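You operate a simulated robot arm through the tools that you are given. There is no shell and no other tool.

You run a simulated two-armed robot. Do the job below in one go: nothing can be reset, and whatever is moved stays where it is left.

JOB
Press the steaming curd smooth in the hand press and put it back on the small board.
Fine: leave the press tray out and the other curd alone. Where these are worked on the way, their far stop is far enough and under half their travel is too little: press tray.

Only the result counts: the job must be done as asked and must still hold three seconds after the hand-in. Knocking over, shifting, dropping, spilling or breaking anything else fails it.

ROBOT AND FRAMES
Two 7-joint arms with two-finger grippers on one trunk that stands fixed in place. Base frame: the origin is at the foot of the trunk, x ahead of it, y to its left, z up. Readings come in mm, degrees, newtons and seconds.
The left shoulder is at [60, 179, 1283], the right one opposite. With the tool pointing down near the work surface each hand reaches from about 100 to 620 mm from the base axis, measured 20 degrees to its own side. Payload 1.96 kg a hand.
The TCP of each hand is the grasp point between the finger pads, 20 mm short of the fingertips. In the tool frame z runs along the fingers and y along their closing line. The gripper opens to 72 mm; its body begins 38 mm behind the TCP.
Orientation is that of the tool frame in the base frame, as a unit quaternion [x, y, z, w]. With the fingers straight down and closing along the base's y, the tool's x points along the base's -x, its y along +y and its z along -z.

CONTROLS
- The arms move only by the tool play_rows. It takes "left_steps", "right_steps" or both (then of equal length, played together; a hand with none holds still); each is a list of rows, each an object (a shift or turn left out is 0, a gripper value left out holds the last) with "delta_pos": the shift along the base's x, y, z in units of 150 mm (1.0 is 150 mm), a list of three; "angular": the turn, a rotation vector about the base's x, y, z in units of 90 degrees (1.0 is 90 degrees), a list of three; "hand": the opening, from 0 (shut) to 1 (fully open). In form: [{"delta_pos": [dx, dy, dz], "angular": [wx, wy, wz], "hand": hand}, ...]. A call has 1 to 20 rows; each row is the pose to reach, as a shift and turn from the pose commanded when the call began. A call with a number of a shift or a turn outside -1 to 1 is refused whole. A row lasts 0.2 s, in which the tool goes at most 50 mm and 8.6 degrees; a call with a longer step from one row to the next is refused whole, and so is a gripper value outside its range. A pose out of reach is approached as far as the arm can. The call stops where the force on the tool passes 90 N (or 10 N more than at its start, if that is more) or the arm is blocked; 0.2 s more then pass. The fingers move at their own pace (about 153 mm/s each) and stop on an object; they squeeze with about 32 N. The grip force told is the motor's: it shows also when the fingers shut on nothing. Time passes only in rows, and 0.2 s behind the last, so rows that repeat a pose let the fingers close. It gives the time, the measured TCP pose, the force on the tool (base axes), the opening and the grip force at its end, in the units of the frame above (readings bear some noise), with the torque about the TCP (base axes, N m) and any sound that the robot's microphone picked up.
- Cameras (640 x 400 px; columns grow to the right, rows downward): "scene" is now at [4.4, -3.6, 1817.9]; the picture's right is [-0.05, -1.00, 0.00], its down [-0.87, 0.05, -0.49] and it looks along [0.49, -0.03, -0.87] (base axes); focal length 359 px, centre (320, 200). "left" rides on the left gripper at [71, -19, -82] in its tool frame; the picture's right is [0.26, 0.97, 0.00], its down [-0.67, 0.18, -0.72] and it looks along [-0.69, 0.19, 0.70] (tool axes); focal length 280 px, centre (320, 200). "right" rides on the right gripper at [71, 19, -82] in its tool frame; the picture's right is [-0.26, 0.96, 0.00], its down [-0.67, -0.18, -0.71] and it looks along [-0.69, -0.19, 0.70] (tool axes); focal length 280 px, centre (320, 200). There is no depth. A picture from a camera that has moved, and an enlarged one, comes with that camera's place and axes in the base frame and with its lens.
- snapshot(camera): a new picture of that camera. It takes no simulated time.
- move_column(by): slides the trunk up (or, below 0, down) by that many mm; the arms and the scene camera ride with it, the base frame stays. It gives what a move gives, with no picture.
- pan_tilt(pan, tilt): turns the head with the scene camera to pan (to the left, within 86 degrees either way) and tilt (down, from -29 to 69), counted from straight ahead of the robot. It gives what a move gives.
- close_up(camera, box): a new picture of the part [left, top, right, bottom] of that camera's present view, enlarged. It takes no simulated time.
- job_done(): hands the job in; it is judged then, once.

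Nothing tells you positions but the pictures and the camera data. Unless the task says otherwise, let go and move clear before handing in.

The tools are called after "Call:" by a JSON object that holds its "fn" and its "kwargs". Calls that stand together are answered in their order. play_rows: Moves the arms, as the interface text tells. Its arguments: {"type":"object","properties":{"left_steps":{"type":"array","items":{"type":"object","properties":{"delta_pos":{"type":"array","items":{"type":"number"}},"angular":{"type":"array","items":{"type":"number"}},"hand":{"type":"number"}}}},"right_steps":{"type":"array","items":{"type":"object","properties":{"delta_pos":{"type":"array","items":{"type":"number"}},"angular":{"type":"array","items":{"type":"number"}},"hand":{"type":"number"}}}}},"required":[]} The other tools are called the same way: move_column (by) moves the trunk up or down; pan_tilt (pan, tilt) turns the head that bears the scene camera; snapshot (camera) takes a picture; close_up (camera, box) takes an enlarged picture of a part of a camera's view; job_done () hands the job in.

At the start:

```text
clock: 0.0
left_ee_pos: [385.3, 111.3, 1271.5]
left_orientation: [0.0, 1.0, -0.001, 0.0]
left_wrist_force: [0.2, 0.5, 0.1]
left_moment: [-0.03, -0.01, 0.03]
left_width: 71.9
left_finger_force: 0.1
right_ee_pos: [360.4, -175.5, 1308.4]
right_orientation: [0.0, 1.0, 0.0, -0.001]
right_wrist_force: [-0.4, -0.1, -0.3]
right_moment: [0.02, -0.04, 0.0]
right_width: 72.2
right_finger_force: 0.1
trunk travel left (down, up): [-928.0, 62.0]
head pan, tilt (commanded): [-3.0, 60.7]
```

scene: 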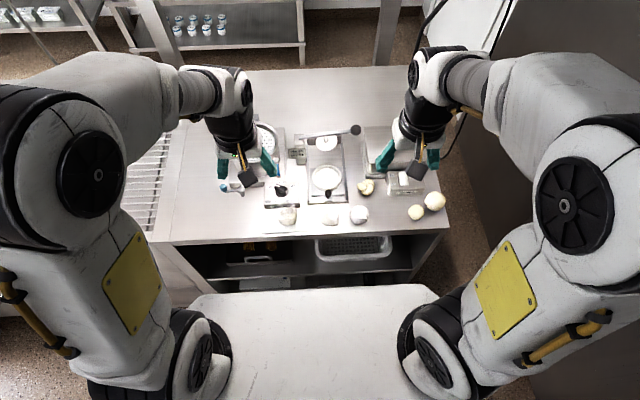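
right: 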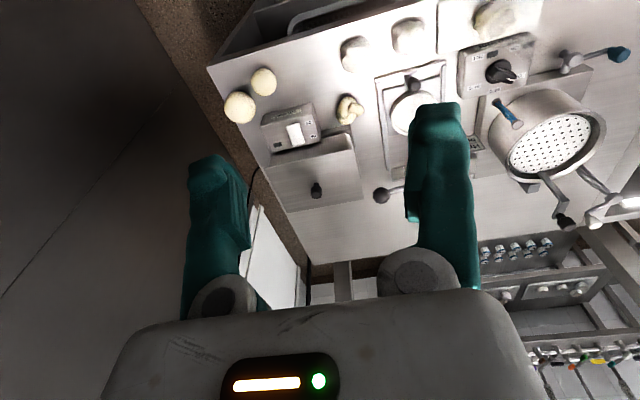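
left: 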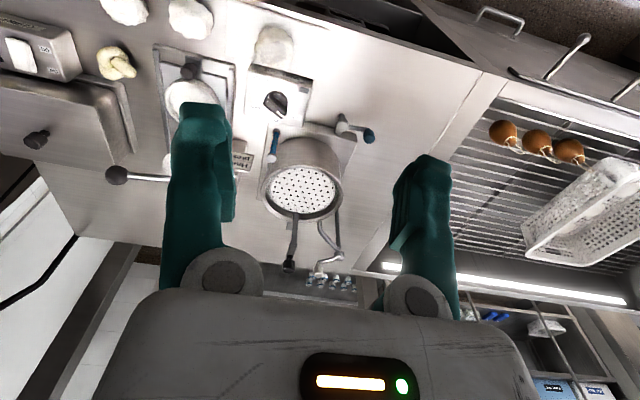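

I see a steel table with a press in the middle, a pot-like device to the left, a switch box on the right, and several curds. I'll look closer before moving anything.

Call:
{"fn": "close_up", "kwargs": {"camera": "scene", "box": [200, 110, 460, 250]}}

Call:
{"fn": "close_up", "kwargs": {"camera": "right", "box": [200, 0, 640, 260]}}

Call:
{"fn": "close_up", "kwargs": {"camera": "left", "box": [0, 0, 440, 280]}}

```text
2.46 times, centred on (330, 180) of scene
camera zoom: at [4.4, -3.6, 1817.9], right [-0.05, -1.0, 0.0], down [-0.87, 0.05, -0.49], along [0.49, -0.03, -0.87], focal length 884 px, centre (295, 249)
```

zoom: 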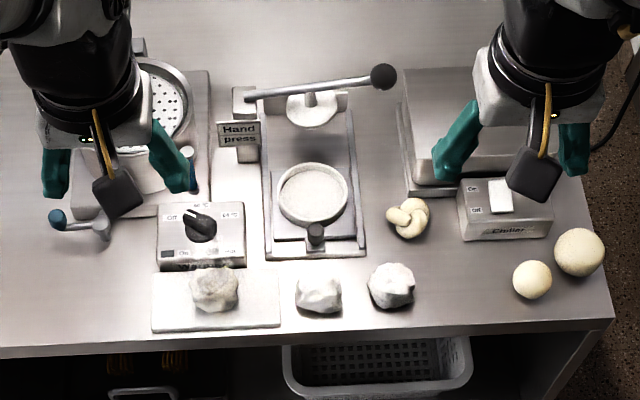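

```text
1.45 times, centred on (420, 130) of right
camera zoom: at [290.6, -155.9, 1390.3], right [0.26, 0.96, 0.0], down [0.67, -0.18, 0.71], along [0.69, -0.19, -0.7], focal length 408 px, centre (174, 302)
```

zoom: 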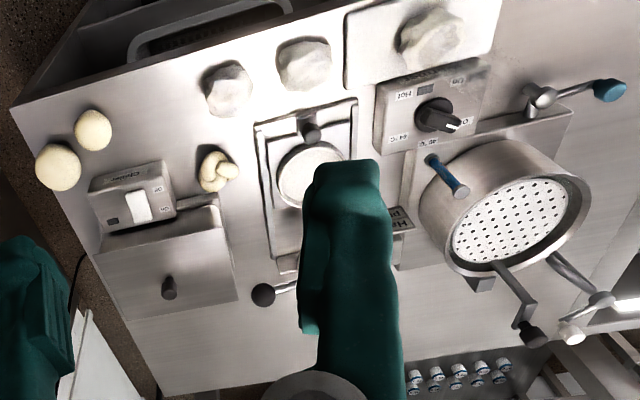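

```text
1.43 times, centred on (220, 140) of left
camera zoom: at [315.7, 91.9, 1354.1], right [-0.26, 0.97, 0.0], down [0.67, 0.18, 0.72], along [0.69, 0.19, -0.7], focal length 401 px, centre (463, 286)
```

zoom: 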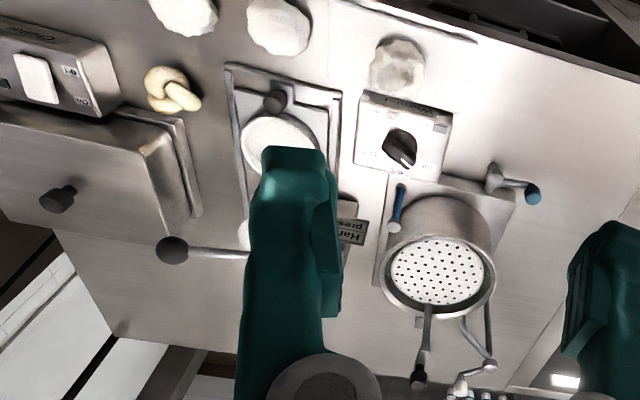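

The small board with one curd lies at the front left, with two more lumps to its right and the press behind them. I'll enlarge the curds, the press and its lever to tell which curd steams and how the press stands.

Call:
{"fn": "close_up", "kwargs": {"camera": "scene", "box": [250, 190, 380, 250]}}

Call:
{"fn": "close_up", "kwargs": {"camera": "scene", "box": [280, 120, 380, 220]}}

Call:
{"fn": "close_up", "kwargs": {"camera": "right", "box": [330, 0, 540, 130]}}

Call:
{"fn": "close_up", "kwargs": {"camera": "left", "box": [100, 0, 330, 150]}}

```text
4.92 times, centred on (315, 220) of scene
camera zoom: at [4.4, -3.6, 1817.9], right [-0.05, -1.0, 0.0], down [-0.87, 0.05, -0.49], along [0.49, -0.03, -0.87], focal length 1769 px, centre (345, 102)
```

zoom: 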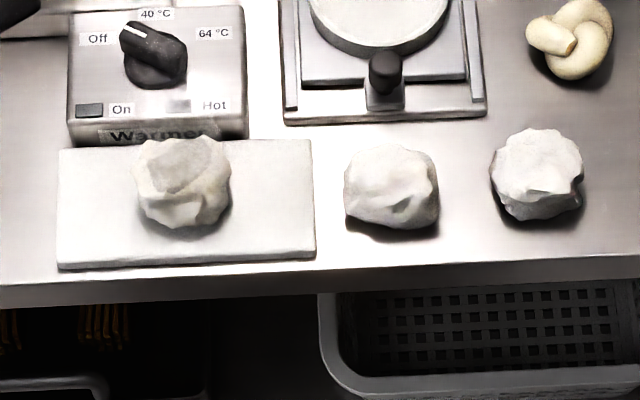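

```text
4.00 times, centred on (330, 170) of scene
camera zoom: at [4.4, -3.6, 1817.9], right [-0.05, -1.0, 0.0], down [-0.87, 0.05, -0.49], along [0.49, -0.03, -0.87], focal length 1437 px, centre (280, 320)
```

zoom: 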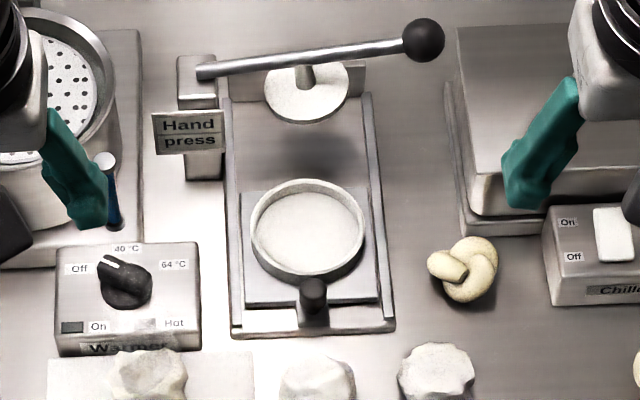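

```text
3.05 times, centred on (435, 65) of right
camera zoom: at [290.6, -155.9, 1390.3], right [0.26, 0.96, 0.0], down [0.67, -0.18, 0.71], along [0.69, -0.19, -0.7], focal length 854 px, centre (-30, 611)
```

zoom: 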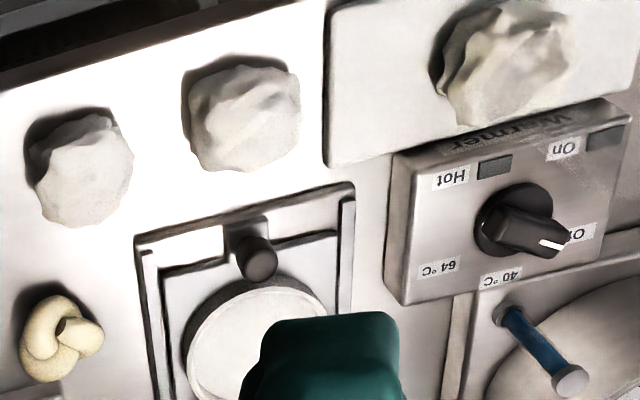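

```text
2.67 times, centred on (215, 75) of left
camera zoom: at [315.7, 91.9, 1354.1], right [-0.26, 0.97, 0.0], down [0.67, 0.18, 0.72], along [0.69, 0.19, -0.7], focal length 748 px, centre (600, 533)
```

zoom: 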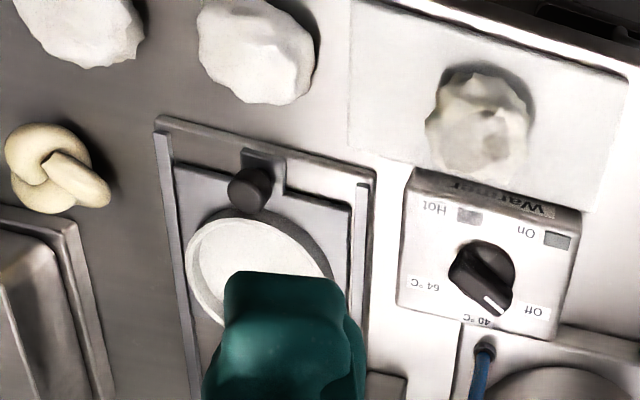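

The curd on the small board carries the steam, at about (468, 66) with the board top near z 882. The press tray is already out, its mould at about (590, -55), with the ram around x 675 and the lever ball near (678, -142, 1016). I'll lower the trunk a bit for more forward reach and move the left arm out of the way.

Call:
{"fn": "move_column", "kwargs": {"by": -120}}

Call:
{"fn": "play_rows", "kwargs": {"left_steps": [{"delta_pos": [-0.1, 0.25, 0.1]}, {"delta_pos": [-0.2, 0.5, 0.2]}, {"delta_pos": [-0.3, 0.75, 0.3]}, {"delta_pos": [-0.4, 1.0, 0.4]}], "right_steps": [{"delta_pos": [0, 0, 0]}, {"delta_pos": [0, 0.1, -0.1]}, {"delta_pos": [0, 0.3, -0.2]}, {"delta_pos": [0, 0.5, -0.3]}]}}

Call:
{"fn": "snapshot", "kwargs": {"camera": "scene"}}

Call:
{"fn": "snapshot", "kwargs": {"camera": "right"}}

```text
clock: 1.5
left_ee_pos: [386.9, 111.3, 1152.2]
left_orientation: [0.0, 1.0, 0.0, 0.0]
left_wrist_force: [1.1, -0.3, -0.2]
left_moment: [0.02, -0.02, 0.0]
left_width: 72.1
left_finger_force: 0.0
right_ee_pos: [361.0, -174.8, 1189.7]
right_orientation: [-0.001, 1.0, -0.001, 0.0]
right_wrist_force: [-0.3, 0.6, -0.3]
right_moment: [-0.03, 0.02, 0.02]
right_width: 71.9
right_finger_force: 0.0
trunk travel left (down, up): [-808.0, 182.0]
head pan, tilt (commanded): [-3.0, 60.7]
```

```text
clock: 2.5
left_ee_pos: [324.3, 262.7, 1196.0]
left_orientation: [0.001, 1.0, 0.001, 0.002]
left_wrist_force: [-0.3, 0.6, 0.2]
left_moment: [0.0, 0.03, -0.03]
left_width: 72.1
left_finger_force: 0.1
left hand out of reach, approached as far as the arm can: row 4
right_ee_pos: [359.2, -98.5, 1145.4]
right_orientation: [0.001, 1.0, 0.001, 0.001]
right_wrist_force: [0.4, -0.3, 0.1]
right_moment: [-0.05, -0.02, -0.04]
right_width: 71.7
right_finger_force: 0.0
trunk travel left (down, up): [-808.0, 182.0]
head pan, tilt (commanded): [-3.0, 60.7]
```

```text
taken
camera scene: at [4.0, -1.3, 1697.9], right [-0.05, -1.0, 0.0], down [-0.87, 0.05, -0.49], along [0.49, -0.03, -0.87], focal length 359 px, centre (320, 200)
```

scene: 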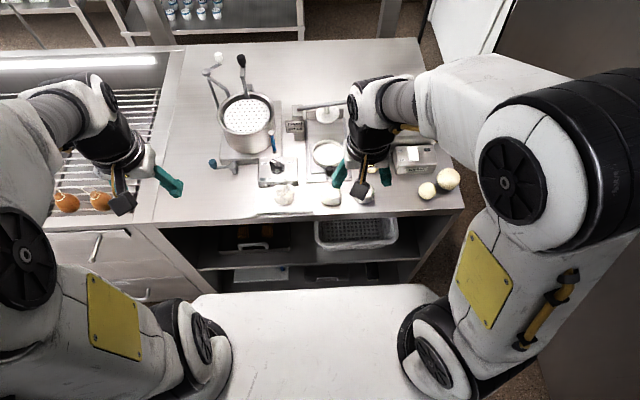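

```text
taken
camera right: at [288.4, -78.5, 1226.3], right [0.26, 0.96, 0.0], down [0.67, -0.18, 0.72], along [0.69, -0.19, -0.7], focal length 280 px, centre (320, 200)
```

right: 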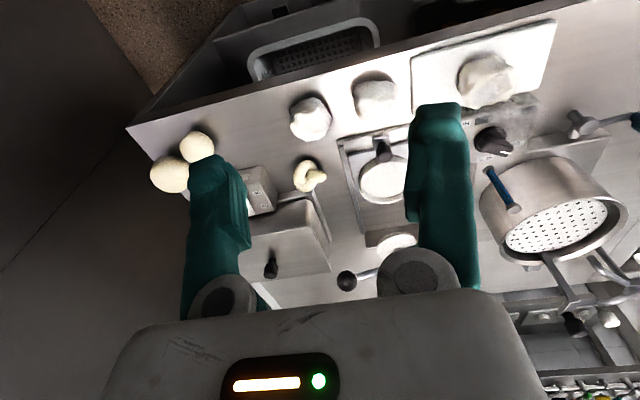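

The steam drifts from the curd on the small board, which confirms it. I'll bring the right hand over it for a closer look.

Call:
{"fn": "play_rows", "kwargs": {"right_steps": [{"delta_pos": [0.04, 0.25, -0.15], "hand": 1}, {"delta_pos": [0.08, 0.5, -0.3]}, {"delta_pos": [0.12, 0.75, -0.45]}, {"delta_pos": [0.16, 1.0, -0.6]}, {"delta_pos": [0.16, 1.0, -0.6]}]}}

Call:
{"fn": "snapshot", "kwargs": {"camera": "right"}}

Call:
{"fn": "snapshot", "kwargs": {"camera": "scene"}}

Call:
{"fn": "snapshot", "kwargs": {"camera": "left"}}

```text
clock: 3.7
left_ee_pos: [323.9, 260.9, 1197.3]
left_orientation: [0.001, 1.0, 0.001, 0.001]
left_wrist_force: [-0.4, 0.1, 0.4]
left_moment: [-0.01, -0.01, -0.01]
left_width: 72.0
left_finger_force: 0.1
right_ee_pos: [386.3, 52.6, 1054.9]
right_orientation: [0.001, 1.0, 0.001, 0.0]
right_wrist_force: [0.0, -0.7, -0.6]
right_moment: [0.01, -0.01, 0.0]
right_width: 72.0
right_finger_force: 0.1
trunk travel left (down, up): [-808.0, 182.0]
head pan, tilt (commanded): [-3.0, 60.7]
```

```text
taken
camera right: at [315.7, 70.4, 1135.6], right [0.26, 0.96, 0.0], down [0.67, -0.18, 0.72], along [0.69, -0.19, -0.7], focal length 280 px, centre (320, 200)
```

right: 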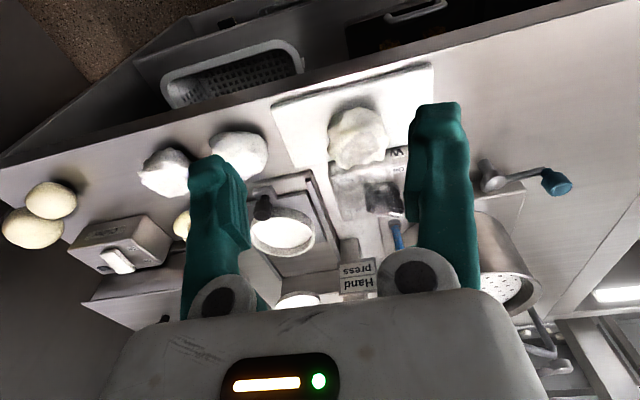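

```text
taken
camera scene: at [3.7, -4.4, 1697.9], right [-0.05, -1.0, 0.0], down [-0.87, 0.05, -0.49], along [0.49, -0.03, -0.87], focal length 359 px, centre (320, 200)
```

scene: 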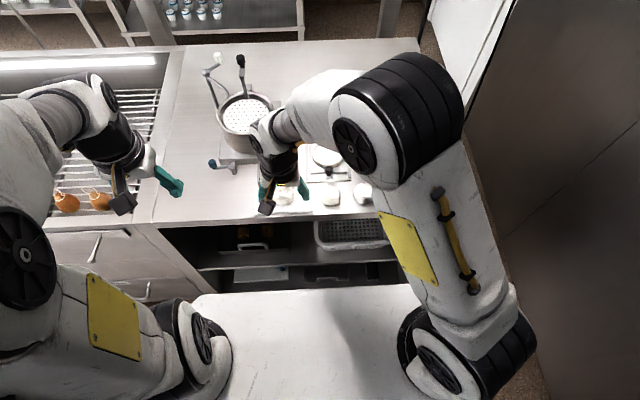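

```text
taken
camera left: at [253.8, 242.2, 1279.0], right [-0.26, 0.97, 0.0], down [0.67, 0.18, 0.72], along [0.69, 0.19, -0.7], focal length 280 px, centre (320, 200)
```

left: 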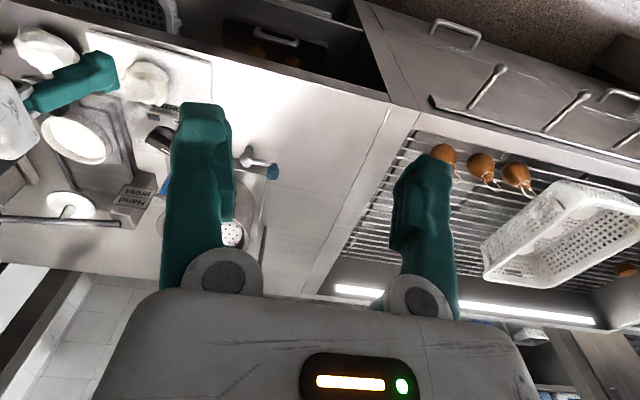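

The steaming curd is nearly below the right hand, near (470, 65). I'll enlarge it to judge its shape and how to grip it.

Call:
{"fn": "close_up", "kwargs": {"camera": "right", "box": [240, 60, 440, 200]}}

Call:
{"fn": "close_up", "kwargs": {"camera": "left", "box": [0, 20, 240, 240]}}

```text
2.86 times, centred on (340, 130) of right
camera zoom: at [315.7, 70.4, 1135.6], right [0.26, 0.96, 0.0], down [0.67, -0.18, 0.72], along [0.69, -0.19, -0.7], focal length 801 px, centre (263, 400)
```

zoom: 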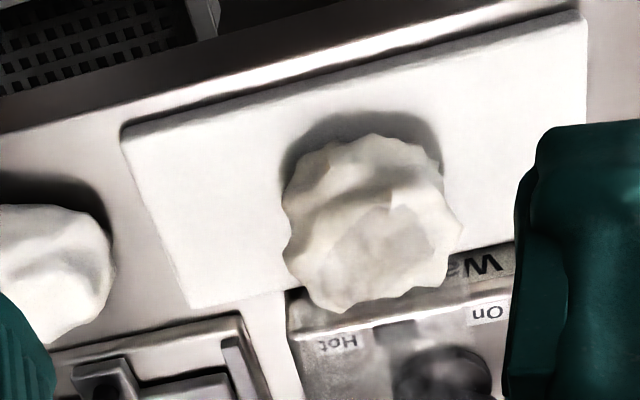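

```text
1.82 times, centred on (120, 130) of left
camera zoom: at [253.8, 242.2, 1279.0], right [-0.26, 0.97, 0.0], down [0.67, 0.18, 0.72], along [0.69, 0.19, -0.7], focal length 510 px, centre (684, 327)
```

zoom: 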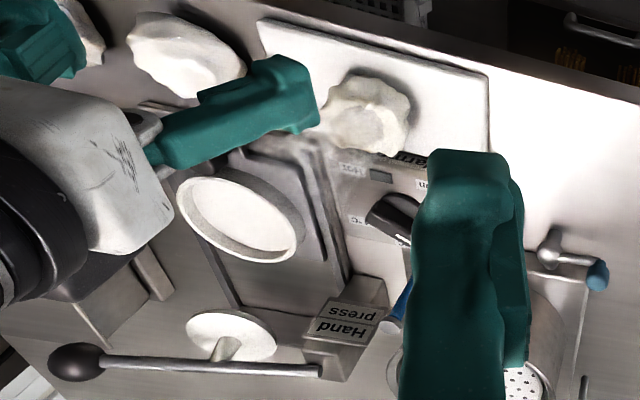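

The curd is about 58 mm across and sits on the middle of the board. Before gripping it I'll look closely at the mould and tray from nearby to fix the rim height.

Call:
{"fn": "play_rows", "kwargs": {"right_steps": [{"delta_pos": [0.14, -0.18, -0.09]}, {"delta_pos": [0.28, -0.36, -0.18]}, {"delta_pos": [0.42, -0.54, -0.27]}, {"delta_pos": [0.5, -0.71, -0.37]}, {"delta_pos": [0.5, -0.71, -0.37]}]}}

Call:
{"fn": "snapshot", "kwargs": {"camera": "right"}}

Call:
{"fn": "snapshot", "kwargs": {"camera": "left"}}

```text
clock: 4.9
left_ee_pos: [324.5, 262.1, 1198.3]
left_orientation: [0.0, 1.0, 0.0, 0.002]
left_wrist_force: [-0.6, -0.5, 0.0]
left_moment: [-0.01, 0.01, 0.0]
left_width: 71.9
left_finger_force: 0.1
right_ee_pos: [460.1, -52.7, 997.3]
right_orientation: [0.0, 1.0, 0.0, 0.001]
right_wrist_force: [0.5, -0.4, -1.1]
right_moment: [0.0, 0.01, -0.01]
right_width: 72.1
right_finger_force: 0.0
trunk travel left (down, up): [-808.0, 182.0]
head pan, tilt (commanded): [-3.0, 60.7]
```

```text
taken
camera right: at [389.5, -33.5, 1078.6], right [0.26, 0.96, 0.0], down [0.67, -0.18, 0.72], along [0.69, -0.19, -0.7], focal length 280 px, centre (320, 200)
```

right: 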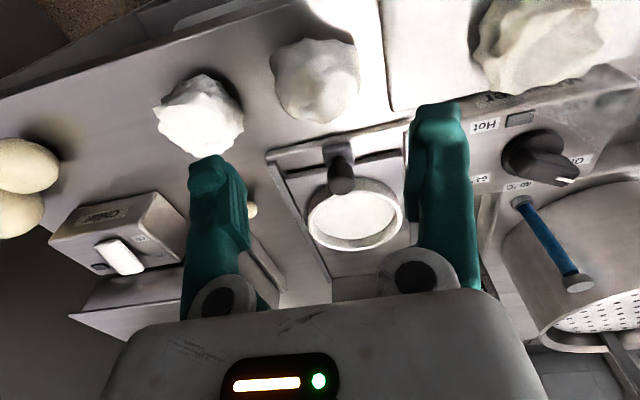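

```text
taken
camera left: at [253.6, 243.2, 1278.9], right [-0.26, 0.97, 0.0], down [0.67, 0.18, 0.72], along [0.69, 0.19, -0.7], focal length 280 px, centre (320, 200)
```

left: 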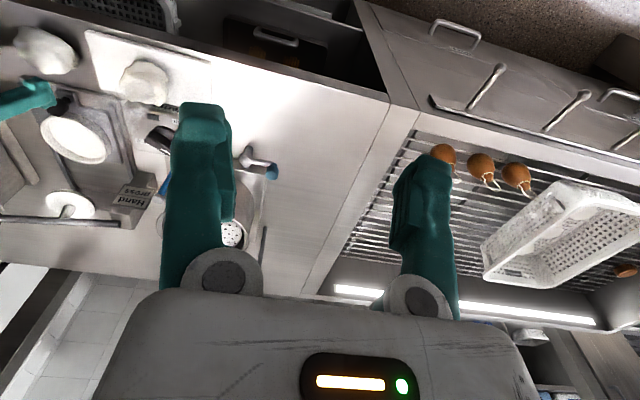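

Call:
{"fn": "close_up", "kwargs": {"camera": "right", "box": [240, 100, 440, 280]}}

Call:
{"fn": "close_up", "kwargs": {"camera": "left", "box": [0, 70, 200, 240]}}

```text
2.22 times, centred on (340, 190) of right
camera zoom: at [389.5, -33.5, 1078.6], right [0.26, 0.96, 0.0], down [0.67, -0.18, 0.72], along [0.69, -0.19, -0.7], focal length 623 px, centre (276, 222)
```

zoom: 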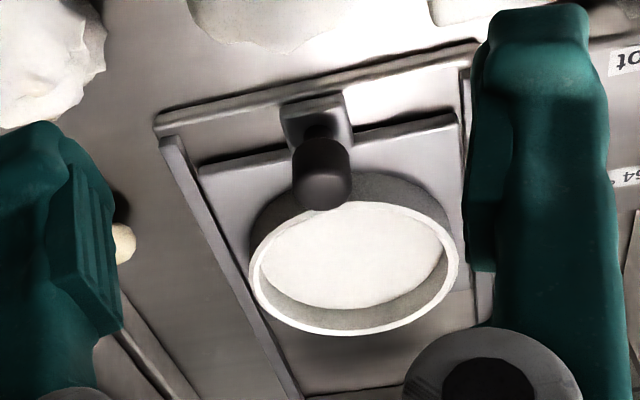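

```text
2.35 times, centred on (100, 155) of left
camera zoom: at [253.6, 243.2, 1278.9], right [-0.26, 0.97, 0.0], down [0.67, 0.18, 0.72], along [0.69, 0.19, -0.7], focal length 660 px, centre (838, 306)
```

zoom: 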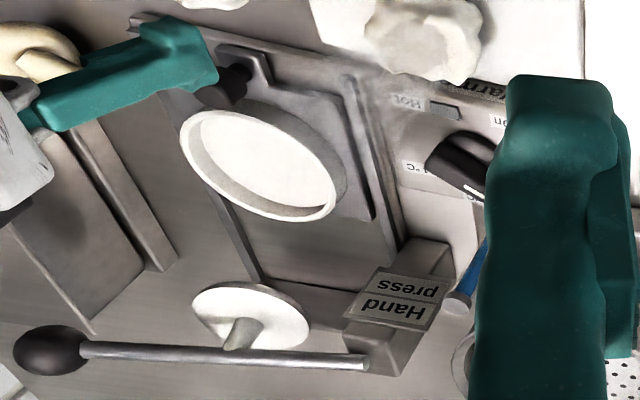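

The mould rim is near z 910 at (588, -55.5), inner width about 78 mm and about 10 mm deep; the knob stands at about (534, -56, 918). Now I'll go over the steaming curd and line up.

Call:
{"fn": "play_rows", "kwargs": {"right_steps": [{"delta_pos": [0.02, 0.27, 0], "hand": 1}, {"delta_pos": [0.04, 0.54, 0]}, {"delta_pos": [0.06, 0.78, 0]}, {"delta_pos": [0.06, 0.787, -0.2]}, {"delta_pos": [0.06, 0.787, -0.2]}]}}

Call:
{"fn": "snapshot", "kwargs": {"camera": "right"}}

Call:
{"fn": "snapshot", "kwargs": {"camera": "left"}}

```text
clock: 6.1
left_ee_pos: [323.9, 261.6, 1197.5]
left_orientation: [0.0, 1.0, 0.001, 0.002]
left_wrist_force: [-0.6, 0.4, -0.2]
left_moment: [0.01, 0.01, -0.03]
left_width: 72.1
left_finger_force: 0.1
right_ee_pos: [472.1, 64.3, 965.5]
right_orientation: [0.001, 1.0, 0.0, 0.0]
right_wrist_force: [-0.4, 0.2, 0.5]
right_moment: [0.01, -0.03, 0.01]
right_width: 72.2
right_finger_force: 0.1
trunk travel left (down, up): [-808.0, 182.0]
head pan, tilt (commanded): [-3.0, 60.7]
```

```text
taken
camera right: at [402.1, 83.2, 1047.3], right [0.26, 0.96, 0.0], down [0.67, -0.18, 0.71], along [0.69, -0.19, -0.7], focal length 280 px, centre (320, 200)
```

right: 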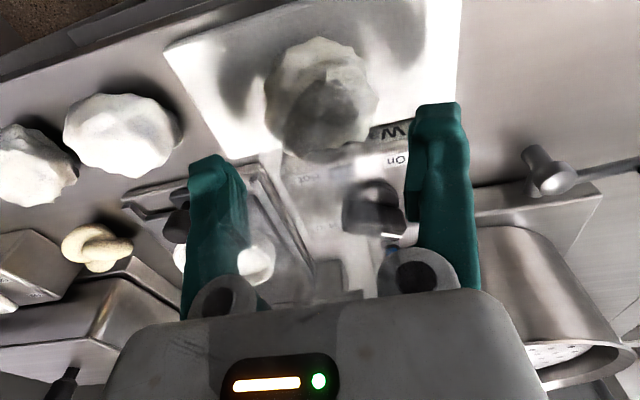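

```text
taken
camera left: at [253.8, 242.7, 1278.9], right [-0.26, 0.97, 0.0], down [0.67, 0.18, 0.72], along [0.69, 0.19, -0.7], focal length 280 px, centre (320, 200)
```

left: 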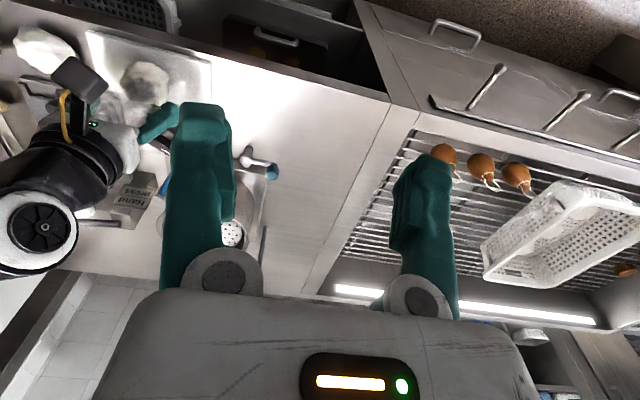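

The hand is centred on the curd, whose middle is near (469.5, 65, 905). I'll go down and grip it a little above its middle.

Call:
{"fn": "play_rows", "kwargs": {"right_steps": [{"delta_pos": [-0.017, 0.004, -0.15], "hand": 1}, {"delta_pos": [-0.017, 0.004, -0.25]}, {"delta_pos": [-0.017, 0.004, -0.325]}, {"delta_pos": [-0.017, 0.004, -0.325]}]}}

Call:
{"fn": "snapshot", "kwargs": {"camera": "right"}}

```text
clock: 7.1
left_ee_pos: [325.2, 261.9, 1196.5]
left_orientation: [0.001, 1.0, 0.0, 0.001]
left_wrist_force: [-0.2, -0.9, -0.2]
left_moment: [0.0, 0.0, 0.02]
left_width: 72.0
left_finger_force: 0.1
right_ee_pos: [466.9, 63.8, 919.4]
right_orientation: [0.0, 1.0, 0.0, 0.001]
right_wrist_force: [0.3, 0.1, 0.0]
right_moment: [0.01, 0.01, -0.01]
right_width: 72.1
right_finger_force: 0.2
trunk travel left (down, up): [-808.0, 182.0]
head pan, tilt (commanded): [-3.0, 60.7]
```

```text
taken
camera right: at [396.8, 83.0, 1000.6], right [0.26, 0.96, 0.0], down [0.67, -0.18, 0.71], along [0.69, -0.19, -0.7], focal length 280 px, centre (320, 200)
```

right: 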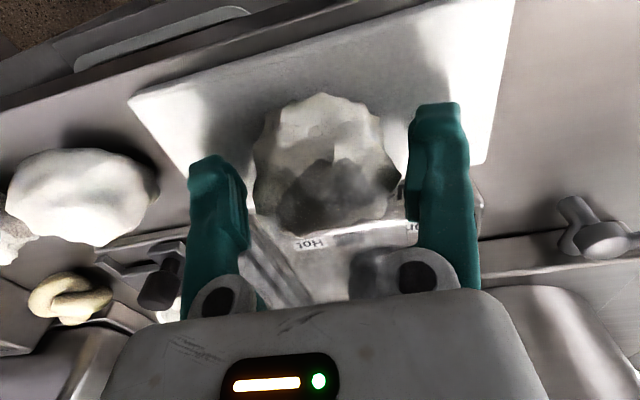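

The curd is squarely between the fingers. I'll drop a few millimetres and close on it.

Call:
{"fn": "play_rows", "kwargs": {"right_steps": [{"delta_pos": [0.015, 0.008, -0.025], "hand": 1}, {"delta_pos": [0.015, 0.008, -0.025], "hand": 0}, {"delta_pos": [0.015, 0.008, -0.025], "hand": 0}, {"delta_pos": [0.015, 0.008, -0.025], "hand": 0}]}}

Call:
{"fn": "snapshot", "kwargs": {"camera": "right"}}

```text
clock: 8.1
left_ee_pos: [325.7, 262.6, 1197.0]
left_orientation: [0.0, 1.0, 0.0, 0.002]
left_wrist_force: [-0.5, 0.4, 0.5]
left_moment: [0.01, 0.02, 0.0]
left_width: 72.1
left_finger_force: 0.1
right_ee_pos: [468.6, 63.9, 915.6]
right_orientation: [0.0, 1.0, 0.0, 0.001]
right_wrist_force: [-0.1, 0.9, 0.7]
right_moment: [0.03, -0.01, 0.01]
right_width: 56.7
right_finger_force: 31.9
trunk travel left (down, up): [-808.0, 182.0]
head pan, tilt (commanded): [-3.0, 60.7]
```

```text
taken
camera right: at [398.1, 83.6, 997.6], right [0.26, 0.96, 0.0], down [0.67, -0.18, 0.72], along [0.69, -0.19, -0.7], focal length 280 px, centre (320, 200)
```

right: 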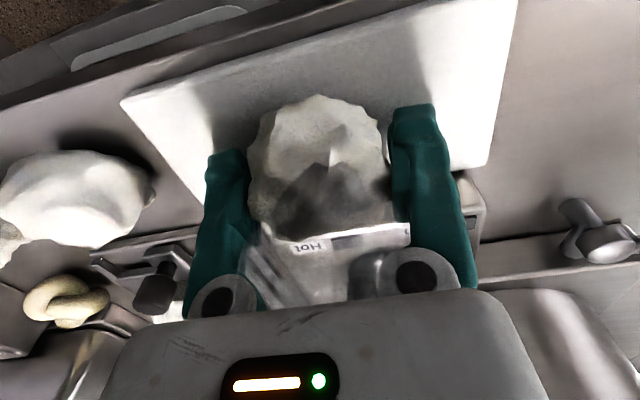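

The curd is held at 56.7 mm. I'll lift it straight up and carry it over to the mould at height.

Call:
{"fn": "play_rows", "kwargs": {"right_steps": [{"delta_pos": [0, 0, 0.24], "hand": 0}, {"delta_pos": [0, 0, 0.48]}, {"delta_pos": [0.15, -0.2, 0.5]}, {"delta_pos": [0.3, -0.4, 0.5]}, {"delta_pos": [0.45, -0.6, 0.5]}, {"delta_pos": [0.6, -0.796, 0.5]}, {"delta_pos": [0.789, -0.796, 0.5]}, {"delta_pos": [0.789, -0.796, 0.5]}]}}

Call:
{"fn": "snapshot", "kwargs": {"camera": "right"}}

Call:
{"fn": "snapshot", "kwargs": {"camera": "left"}}

Call:
{"fn": "snapshot", "kwargs": {"camera": "scene"}}

```text
clock: 9.9
left_ee_pos: [324.7, 261.5, 1196.3]
left_orientation: [0.001, 1.0, 0.0, 0.002]
left_wrist_force: [0.4, -1.1, 0.0]
left_moment: [0.0, -0.01, -0.01]
left_width: 71.8
left_finger_force: 0.1
right_ee_pos: [589.0, -55.8, 992.3]
right_orientation: [0.0, 1.0, 0.001, 0.002]
right_wrist_force: [-0.4, -0.1, 0.1]
right_moment: [-0.03, -0.01, 0.03]
right_width: 0.0
right_finger_force: 29.3
trunk travel left (down, up): [-808.0, 182.0]
head pan, tilt (commanded): [-3.0, 60.7]
```

```text
taken
camera right: at [516.6, -36.2, 1073.2], right [0.26, 0.96, 0.0], down [0.67, -0.18, 0.72], along [0.69, -0.19, -0.69], focal length 280 px, centre (320, 200)
```

right: 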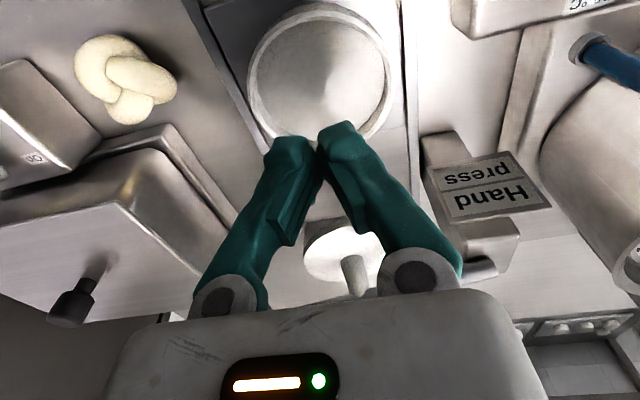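

```text
taken
camera left: at [253.8, 242.8, 1278.9], right [-0.26, 0.97, 0.0], down [0.67, 0.18, 0.72], along [0.69, 0.19, -0.7], focal length 280 px, centre (320, 200)
```

left: 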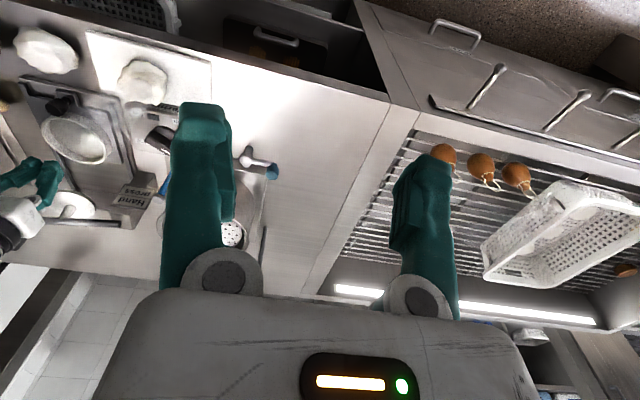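

```text
taken
camera scene: at [3.7, -3.5, 1697.9], right [-0.05, -1.0, 0.0], down [-0.87, 0.05, -0.49], along [0.49, -0.03, -0.87], focal length 359 px, centre (320, 200)
```

scene: 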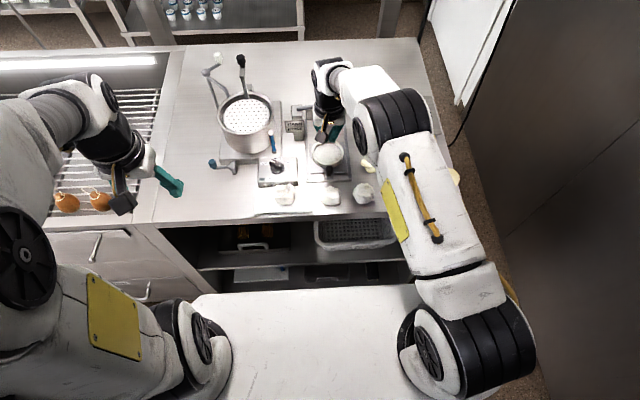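

The curd slipped out on the lift and is still on the board; the fingers had shut on nothing. I'll check how it lies, then grip it lower.

Call:
{"fn": "close_up", "kwargs": {"camera": "scene", "box": [240, 130, 400, 230]}}

Call:
{"fn": "close_up", "kwargs": {"camera": "left", "box": [0, 0, 230, 240]}}

Call:
{"fn": "close_up", "kwargs": {"camera": "right", "box": [0, 0, 640, 400]}}

```text
4.00 times, centred on (320, 180) of scene
camera zoom: at [3.7, -3.5, 1697.9], right [-0.05, -1.0, 0.0], down [-0.87, 0.05, -0.49], along [0.49, -0.03, -0.87], focal length 1437 px, centre (320, 280)
```

zoom: 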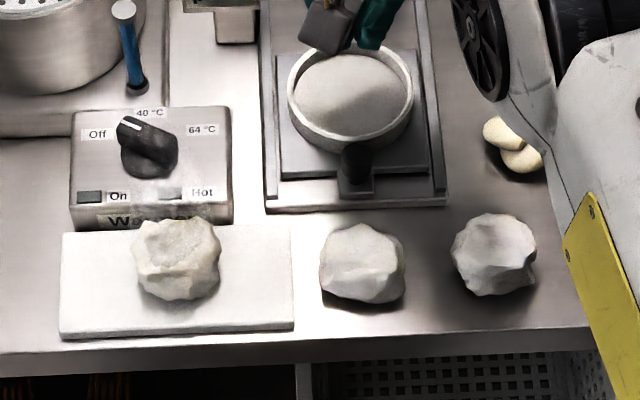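

```text
1.67 times, centred on (115, 120) of left
camera zoom: at [253.8, 242.8, 1278.9], right [-0.26, 0.97, 0.0], down [0.67, 0.18, 0.72], along [0.69, 0.19, -0.7], focal length 467 px, centre (662, 333)
```

zoom: 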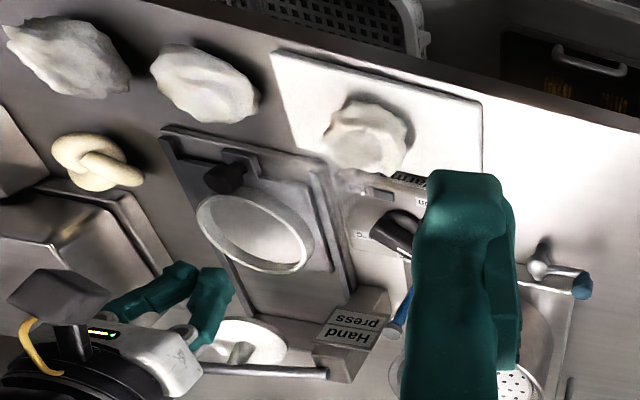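

```text
1.00 times, centred on (320, 200) of right (not enlarged: the box is as wide or as high as the picture)
camera zoom: at [516.6, -36.2, 1073.2], right [0.26, 0.96, 0.0], down [0.67, -0.18, 0.72], along [0.69, -0.19, -0.69], focal length 280 px, centre (320, 200)
```

zoom: 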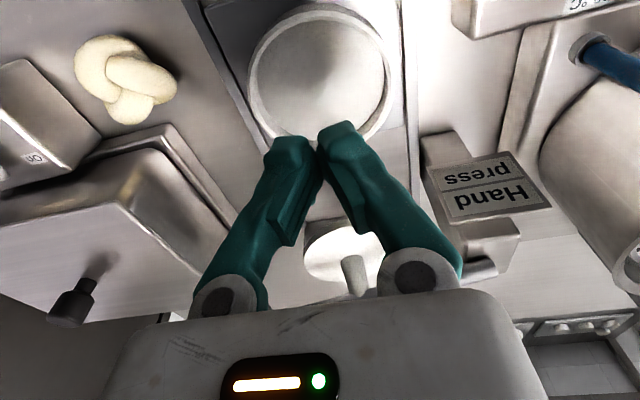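

The curd hasn't moved, still near (469, 64). I'll return above it with the hand open and this time go lower so the pads take it at its widest.

Call:
{"fn": "play_rows", "kwargs": {"right_steps": [{"delta_pos": [-0.2, 0.2, 0], "hand": 0}, {"delta_pos": [-0.4, 0.4, 0], "hand": 1}, {"delta_pos": [-0.6, 0.6, 0], "hand": 1}, {"delta_pos": [-0.795, 0.8, 0], "hand": 1}, {"delta_pos": [-0.795, 0.8, -0.2]}, {"delta_pos": [-0.795, 0.8, -0.4]}, {"delta_pos": [-0.795, 0.8, -0.5]}, {"delta_pos": [-0.795, 0.8, -0.55]}, {"delta_pos": [-0.795, 0.8, -0.55]}]}}

Call:
{"fn": "snapshot", "kwargs": {"camera": "right"}}

```text
clock: 11.9
left_ee_pos: [323.0, 263.3, 1197.5]
left_orientation: [0.0, 1.0, 0.0, 0.001]
left_wrist_force: [-0.2, -0.2, 1.0]
left_moment: [-0.03, 0.0, 0.03]
left_width: 72.1
left_finger_force: 0.1
right_ee_pos: [469.9, 62.4, 910.3]
right_orientation: [0.0, 1.0, 0.001, 0.0]
right_wrist_force: [0.6, -0.6, 10.6]
right_moment: [-0.16, -0.02, -0.02]
right_width: 71.8
right_finger_force: 0.1
trunk travel left (down, up): [-808.0, 182.0]
head pan, tilt (commanded): [-3.0, 60.7]
```

```text
taken
camera right: at [398.4, 82.5, 990.1], right [0.26, 0.96, 0.0], down [0.67, -0.18, 0.72], along [0.69, -0.19, -0.7], focal length 280 px, centre (320, 200)
```

right: 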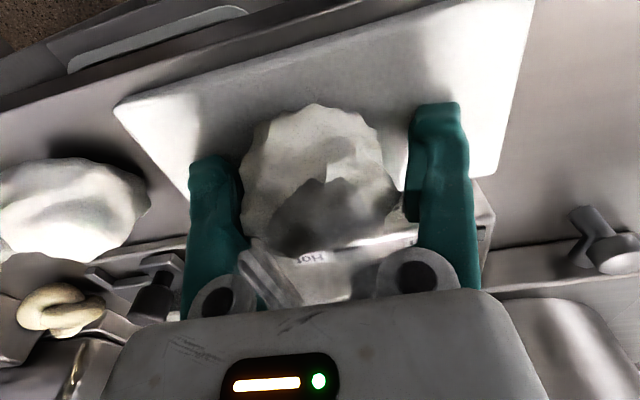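

A fingertip is just touching the board or curd (about 10 N), so this is as low as needed. I'll come up about 2 mm, close, and lift only a little and slowly to test the hold.

Call:
{"fn": "play_rows", "kwargs": {"right_steps": [{"delta_pos": [0, 0.005, 0.03], "hand": 1}, {"delta_pos": [0, 0.005, 0.03], "hand": 0}, {"delta_pos": [0, 0.005, 0.03], "hand": 0}, {"delta_pos": [0, 0.005, 0.03], "hand": 0}, {"delta_pos": [0, 0.005, 0.03], "hand": 0}]}}

Call:
{"fn": "snapshot", "kwargs": {"camera": "right"}}

```text
clock: 13.1
left_ee_pos: [324.4, 262.8, 1197.5]
left_orientation: [0.0, 1.0, 0.0, 0.002]
left_wrist_force: [-0.5, -0.2, -0.6]
left_moment: [-0.02, 0.0, 0.0]
left_width: 71.9
left_finger_force: 0.0
right_ee_pos: [468.6, 63.4, 912.6]
right_orientation: [-0.001, 1.0, 0.0, -0.001]
right_wrist_force: [-0.1, 0.5, 0.0]
right_moment: [0.01, 0.03, -0.04]
right_width: 58.8
right_finger_force: 31.8
trunk travel left (down, up): [-808.0, 182.0]
head pan, tilt (commanded): [-3.0, 60.7]
```

```text
taken
camera right: at [398.8, 82.9, 994.0], right [0.26, 0.96, 0.0], down [0.67, -0.18, 0.71], along [0.69, -0.19, -0.7], focal length 280 px, centre (320, 200)
```

right: 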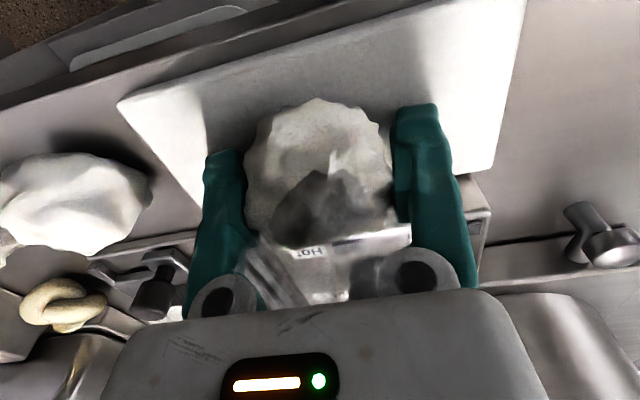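

It now holds at 58.8 mm. I'll lift slowly by about 15 mm and check.

Call:
{"fn": "play_rows", "kwargs": {"right_steps": [{"delta_pos": [0, 0, 0.02], "hand": 0}, {"delta_pos": [0, 0, 0.04]}, {"delta_pos": [0, 0, 0.07]}, {"delta_pos": [0, 0, 0.1]}]}}

Call:
{"fn": "snapshot", "kwargs": {"camera": "right"}}

```text
clock: 14.1
left_ee_pos: [324.5, 261.4, 1196.8]
left_orientation: [0.0, 1.0, 0.0, 0.002]
left_wrist_force: [-0.6, 0.2, -0.6]
left_moment: [0.0, 0.01, -0.03]
left_width: 72.1
left_finger_force: 0.2
right_ee_pos: [466.5, 64.4, 928.3]
right_orientation: [0.0, 1.0, -0.001, 0.0]
right_wrist_force: [0.1, -0.3, -0.6]
right_moment: [0.01, 0.0, 0.0]
right_width: 58.4
right_finger_force: 32.3
trunk travel left (down, up): [-808.0, 182.0]
head pan, tilt (commanded): [-3.0, 60.7]
```

```text
taken
camera right: at [397.3, 84.7, 1009.0], right [0.26, 0.96, 0.0], down [0.67, -0.18, 0.71], along [0.69, -0.19, -0.7], focal length 280 px, centre (320, 200)
```

right: 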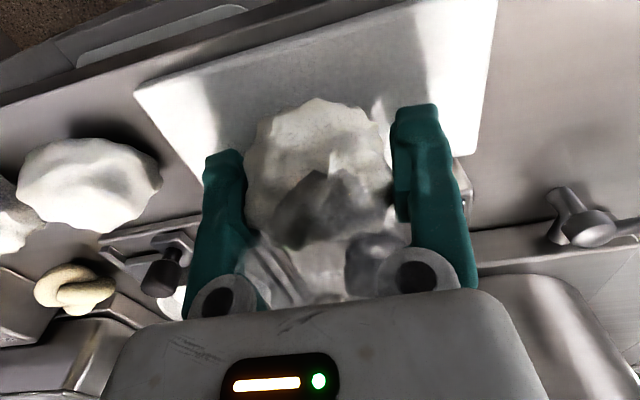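

The curd comes up with the hand this time. I'll lift it further and carry it gently to above the mould.

Call:
{"fn": "play_rows", "kwargs": {"right_steps": [{"delta_pos": [0, 0, 0.08], "hand": 0}, {"delta_pos": [0, 0, 0.18]}, {"delta_pos": [0, 0, 0.28]}, {"delta_pos": [0.05, -0.05, 0.36]}, {"delta_pos": [0.15, -0.15, 0.38]}, {"delta_pos": [0.28, -0.28, 0.38]}, {"delta_pos": [0.42, -0.42, 0.38]}, {"delta_pos": [0.56, -0.56, 0.38]}, {"delta_pos": [0.68, -0.68, 0.38]}, {"delta_pos": [0.77, -0.77, 0.38]}, {"delta_pos": [0.797, -0.796, 0.38]}, {"delta_pos": [0.797, -0.796, 0.38]}]}}

Call:
{"fn": "snapshot", "kwargs": {"camera": "right"}}

Call:
{"fn": "snapshot", "kwargs": {"camera": "left"}}

Call:
{"fn": "close_up", "kwargs": {"camera": "scene", "box": [240, 100, 400, 220]}}

```text
clock: 16.7
left_ee_pos: [324.9, 261.9, 1197.4]
left_orientation: [0.0, 1.0, 0.001, 0.003]
left_wrist_force: [0.7, 0.0, 0.3]
left_moment: [-0.03, 0.02, 0.01]
left_width: 71.9
left_finger_force: 0.1
right_ee_pos: [586.3, -54.9, 985.5]
right_orientation: [0.0, 1.0, -0.001, -0.001]
right_wrist_force: [0.2, 0.1, -1.6]
right_moment: [0.02, -0.01, 0.01]
right_width: 58.1
right_finger_force: 32.3
trunk travel left (down, up): [-808.0, 182.0]
head pan, tilt (commanded): [-3.0, 60.7]
```

```text
taken
camera right: at [516.3, -35.4, 1066.2], right [0.26, 0.96, 0.0], down [0.67, -0.18, 0.71], along [0.69, -0.19, -0.7], focal length 280 px, centre (320, 200)
```

right: 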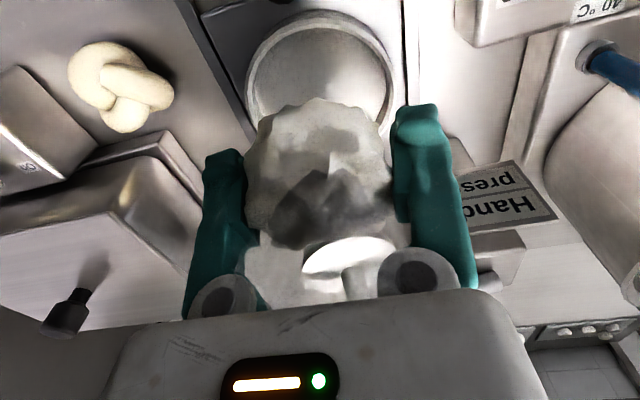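

```text
taken
camera left: at [254.3, 242.8, 1278.8], right [-0.26, 0.97, 0.0], down [0.67, 0.18, 0.72], along [0.69, 0.19, -0.7], focal length 280 px, centre (320, 200)
```

left: 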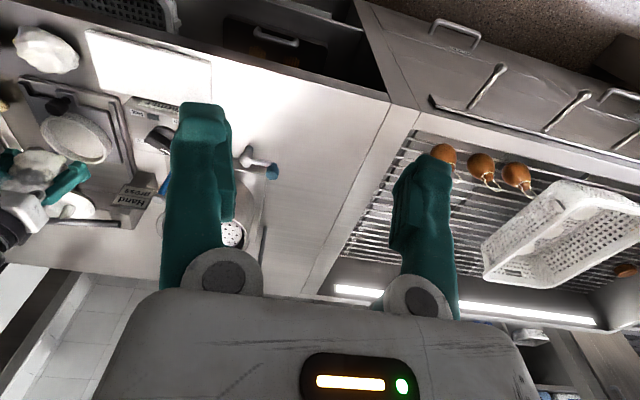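

```text
3.33 times, centred on (320, 160) of scene
camera zoom: at [4.4, -3.5, 1697.9], right [-0.05, -1.0, 0.0], down [-0.87, 0.05, -0.49], along [0.49, -0.03, -0.87], focal length 1198 px, centre (320, 333)
```

zoom: 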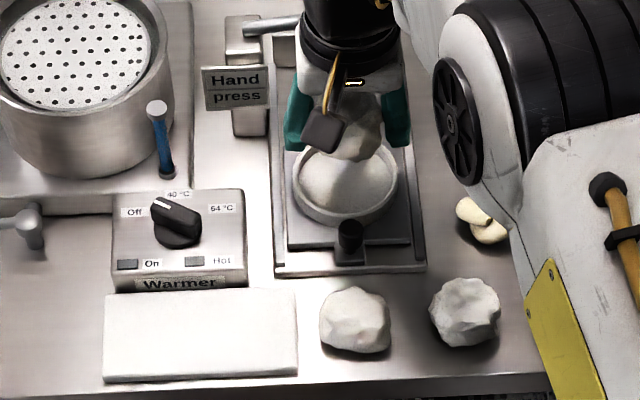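

The curd is held well, just above the mould. I'll zoom in on the mould to centre the curd before lowering.

Call:
{"fn": "close_up", "kwargs": {"camera": "scene", "box": [300, 120, 360, 180]}}

Call:
{"fn": "close_up", "kwargs": {"camera": "right", "box": [200, 0, 460, 170]}}

Call:
{"fn": "close_up", "kwargs": {"camera": "left", "box": [0, 70, 180, 240]}}

```text
6.67 times, centred on (330, 150) of scene
camera zoom: at [4.4, -3.5, 1697.9], right [-0.05, -1.0, 0.0], down [-0.87, 0.05, -0.49], along [0.49, -0.03, -0.87], focal length 2395 px, centre (253, 533)
```

zoom: 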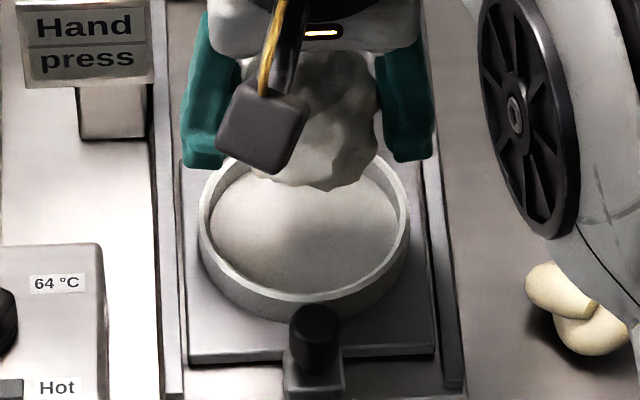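

```text
2.35 times, centred on (330, 85) of right
camera zoom: at [516.3, -35.4, 1066.2], right [0.26, 0.96, 0.0], down [0.67, -0.18, 0.71], along [0.69, -0.19, -0.7], focal length 660 px, centre (296, 471)
```

zoom: 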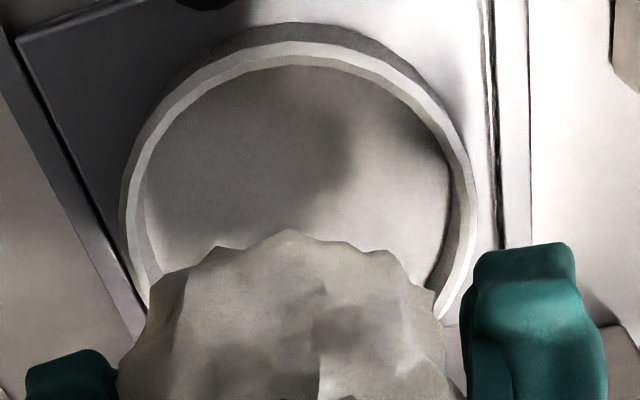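

```text
2.35 times, centred on (90, 155) of left
camera zoom: at [254.3, 242.8, 1278.8], right [-0.26, 0.97, 0.0], down [0.67, 0.18, 0.72], along [0.69, 0.19, -0.7], focal length 660 px, centre (861, 306)
```

zoom: 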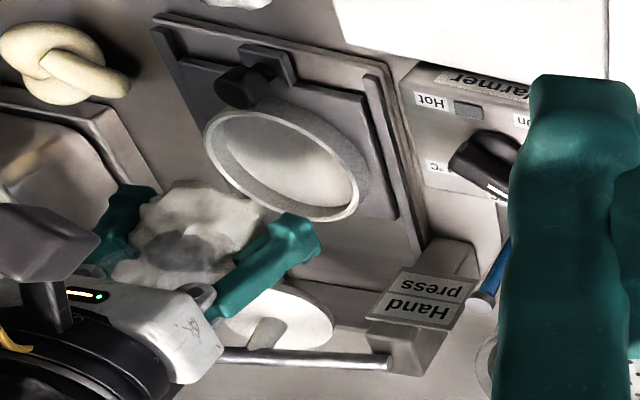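

The mould centre is near (593, -55.5) with its rim about z 908. I'll shift forward a few millimetres and lower the curd toward it in small steps.

Call:
{"fn": "play_rows", "kwargs": {"right_steps": [{"delta_pos": [0.04, -0.005, -0.08], "hand": 0}, {"delta_pos": [0.04, -0.005, -0.18]}, {"delta_pos": [0.04, -0.005, -0.27]}, {"delta_pos": [0.04, -0.005, -0.32]}, {"delta_pos": [0.04, -0.005, -0.32]}]}}

Call:
{"fn": "snapshot", "kwargs": {"camera": "right"}}

Call:
{"fn": "close_up", "kwargs": {"camera": "scene", "box": [300, 120, 360, 180]}}

Call:
{"fn": "close_up", "kwargs": {"camera": "left", "box": [0, 70, 180, 240]}}

```text
clock: 17.9
left_ee_pos: [325.3, 261.3, 1196.9]
left_orientation: [0.0, 1.0, 0.0, 0.001]
left_wrist_force: [0.5, 0.3, -0.5]
left_moment: [0.05, 0.01, -0.01]
left_width: 71.8
left_finger_force: 0.0
right_ee_pos: [594.5, -54.3, 937.1]
right_orientation: [0.0, 1.0, 0.0, 0.0]
right_wrist_force: [0.1, 0.1, -0.4]
right_moment: [0.0, 0.04, -0.02]
right_width: 58.3
right_finger_force: 31.7
right hand out of reach, approached as far as the arm can: row 1
trunk travel left (down, up): [-808.0, 182.0]
head pan, tilt (commanded): [-3.0, 60.7]
```

```text
taken
camera right: at [523.6, -35.5, 1018.0], right [0.26, 0.96, 0.0], down [0.67, -0.18, 0.71], along [0.69, -0.19, -0.7], focal length 280 px, centre (320, 200)
```

right: 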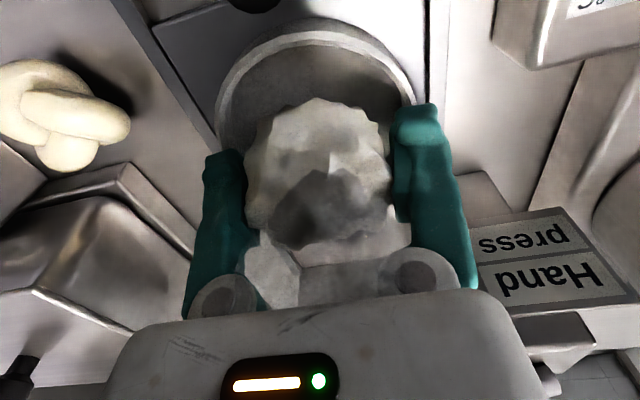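

```text
6.67 times, centred on (330, 150) of scene
camera zoom: at [4.6, -3.5, 1697.9], right [-0.05, -1.0, 0.0], down [-0.87, 0.05, -0.49], along [0.49, -0.03, -0.87], focal length 2395 px, centre (253, 533)
```

zoom: 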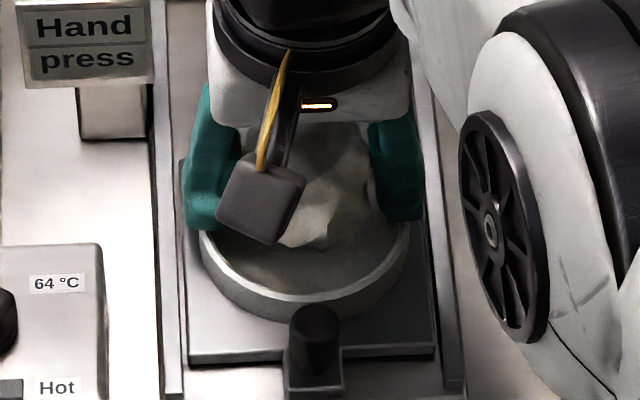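

```text
2.35 times, centred on (90, 155) of left
camera zoom: at [254.4, 242.8, 1278.8], right [-0.26, 0.97, 0.0], down [0.67, 0.18, 0.72], along [0.69, 0.19, -0.7], focal length 660 px, centre (861, 306)
```

zoom: 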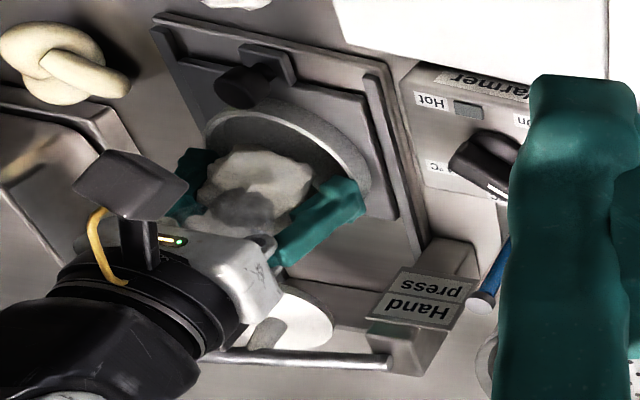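

The curd is centred over the mould with the fingertips a little above the rim. I'll lower a few more millimetres and watch the force.

Call:
{"fn": "play_rows", "kwargs": {"right_steps": [{"delta_pos": [-0.012, -0.005, -0.015], "hand": 0}, {"delta_pos": [-0.012, -0.005, -0.03]}, {"delta_pos": [-0.012, -0.005, -0.03]}]}}

Call:
{"fn": "snapshot", "kwargs": {"camera": "right"}}

```text
clock: 18.7
left_ee_pos: [322.8, 262.2, 1197.1]
left_orientation: [0.0, 1.0, 0.0, 0.002]
left_wrist_force: [1.0, -0.2, 0.0]
left_moment: [0.03, 0.03, 0.02]
left_width: 72.1
left_finger_force: 0.1
right_ee_pos: [592.9, -55.3, 936.0]
right_orientation: [0.0, 1.0, 0.001, 0.001]
right_wrist_force: [3.8, -0.8, 15.9]
right_moment: [-0.16, -0.13, 0.06]
right_width: 58.3
right_finger_force: 31.9
trunk travel left (down, up): [-808.0, 182.0]
head pan, tilt (commanded): [-3.0, 60.7]
```

```text
taken
camera right: at [521.2, -36.1, 1015.5], right [0.26, 0.96, 0.0], down [0.67, -0.18, 0.72], along [0.69, -0.19, -0.7], focal length 280 px, centre (320, 200)
```

right: 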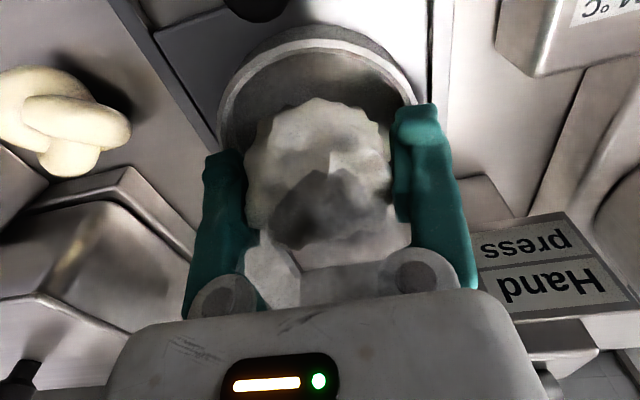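

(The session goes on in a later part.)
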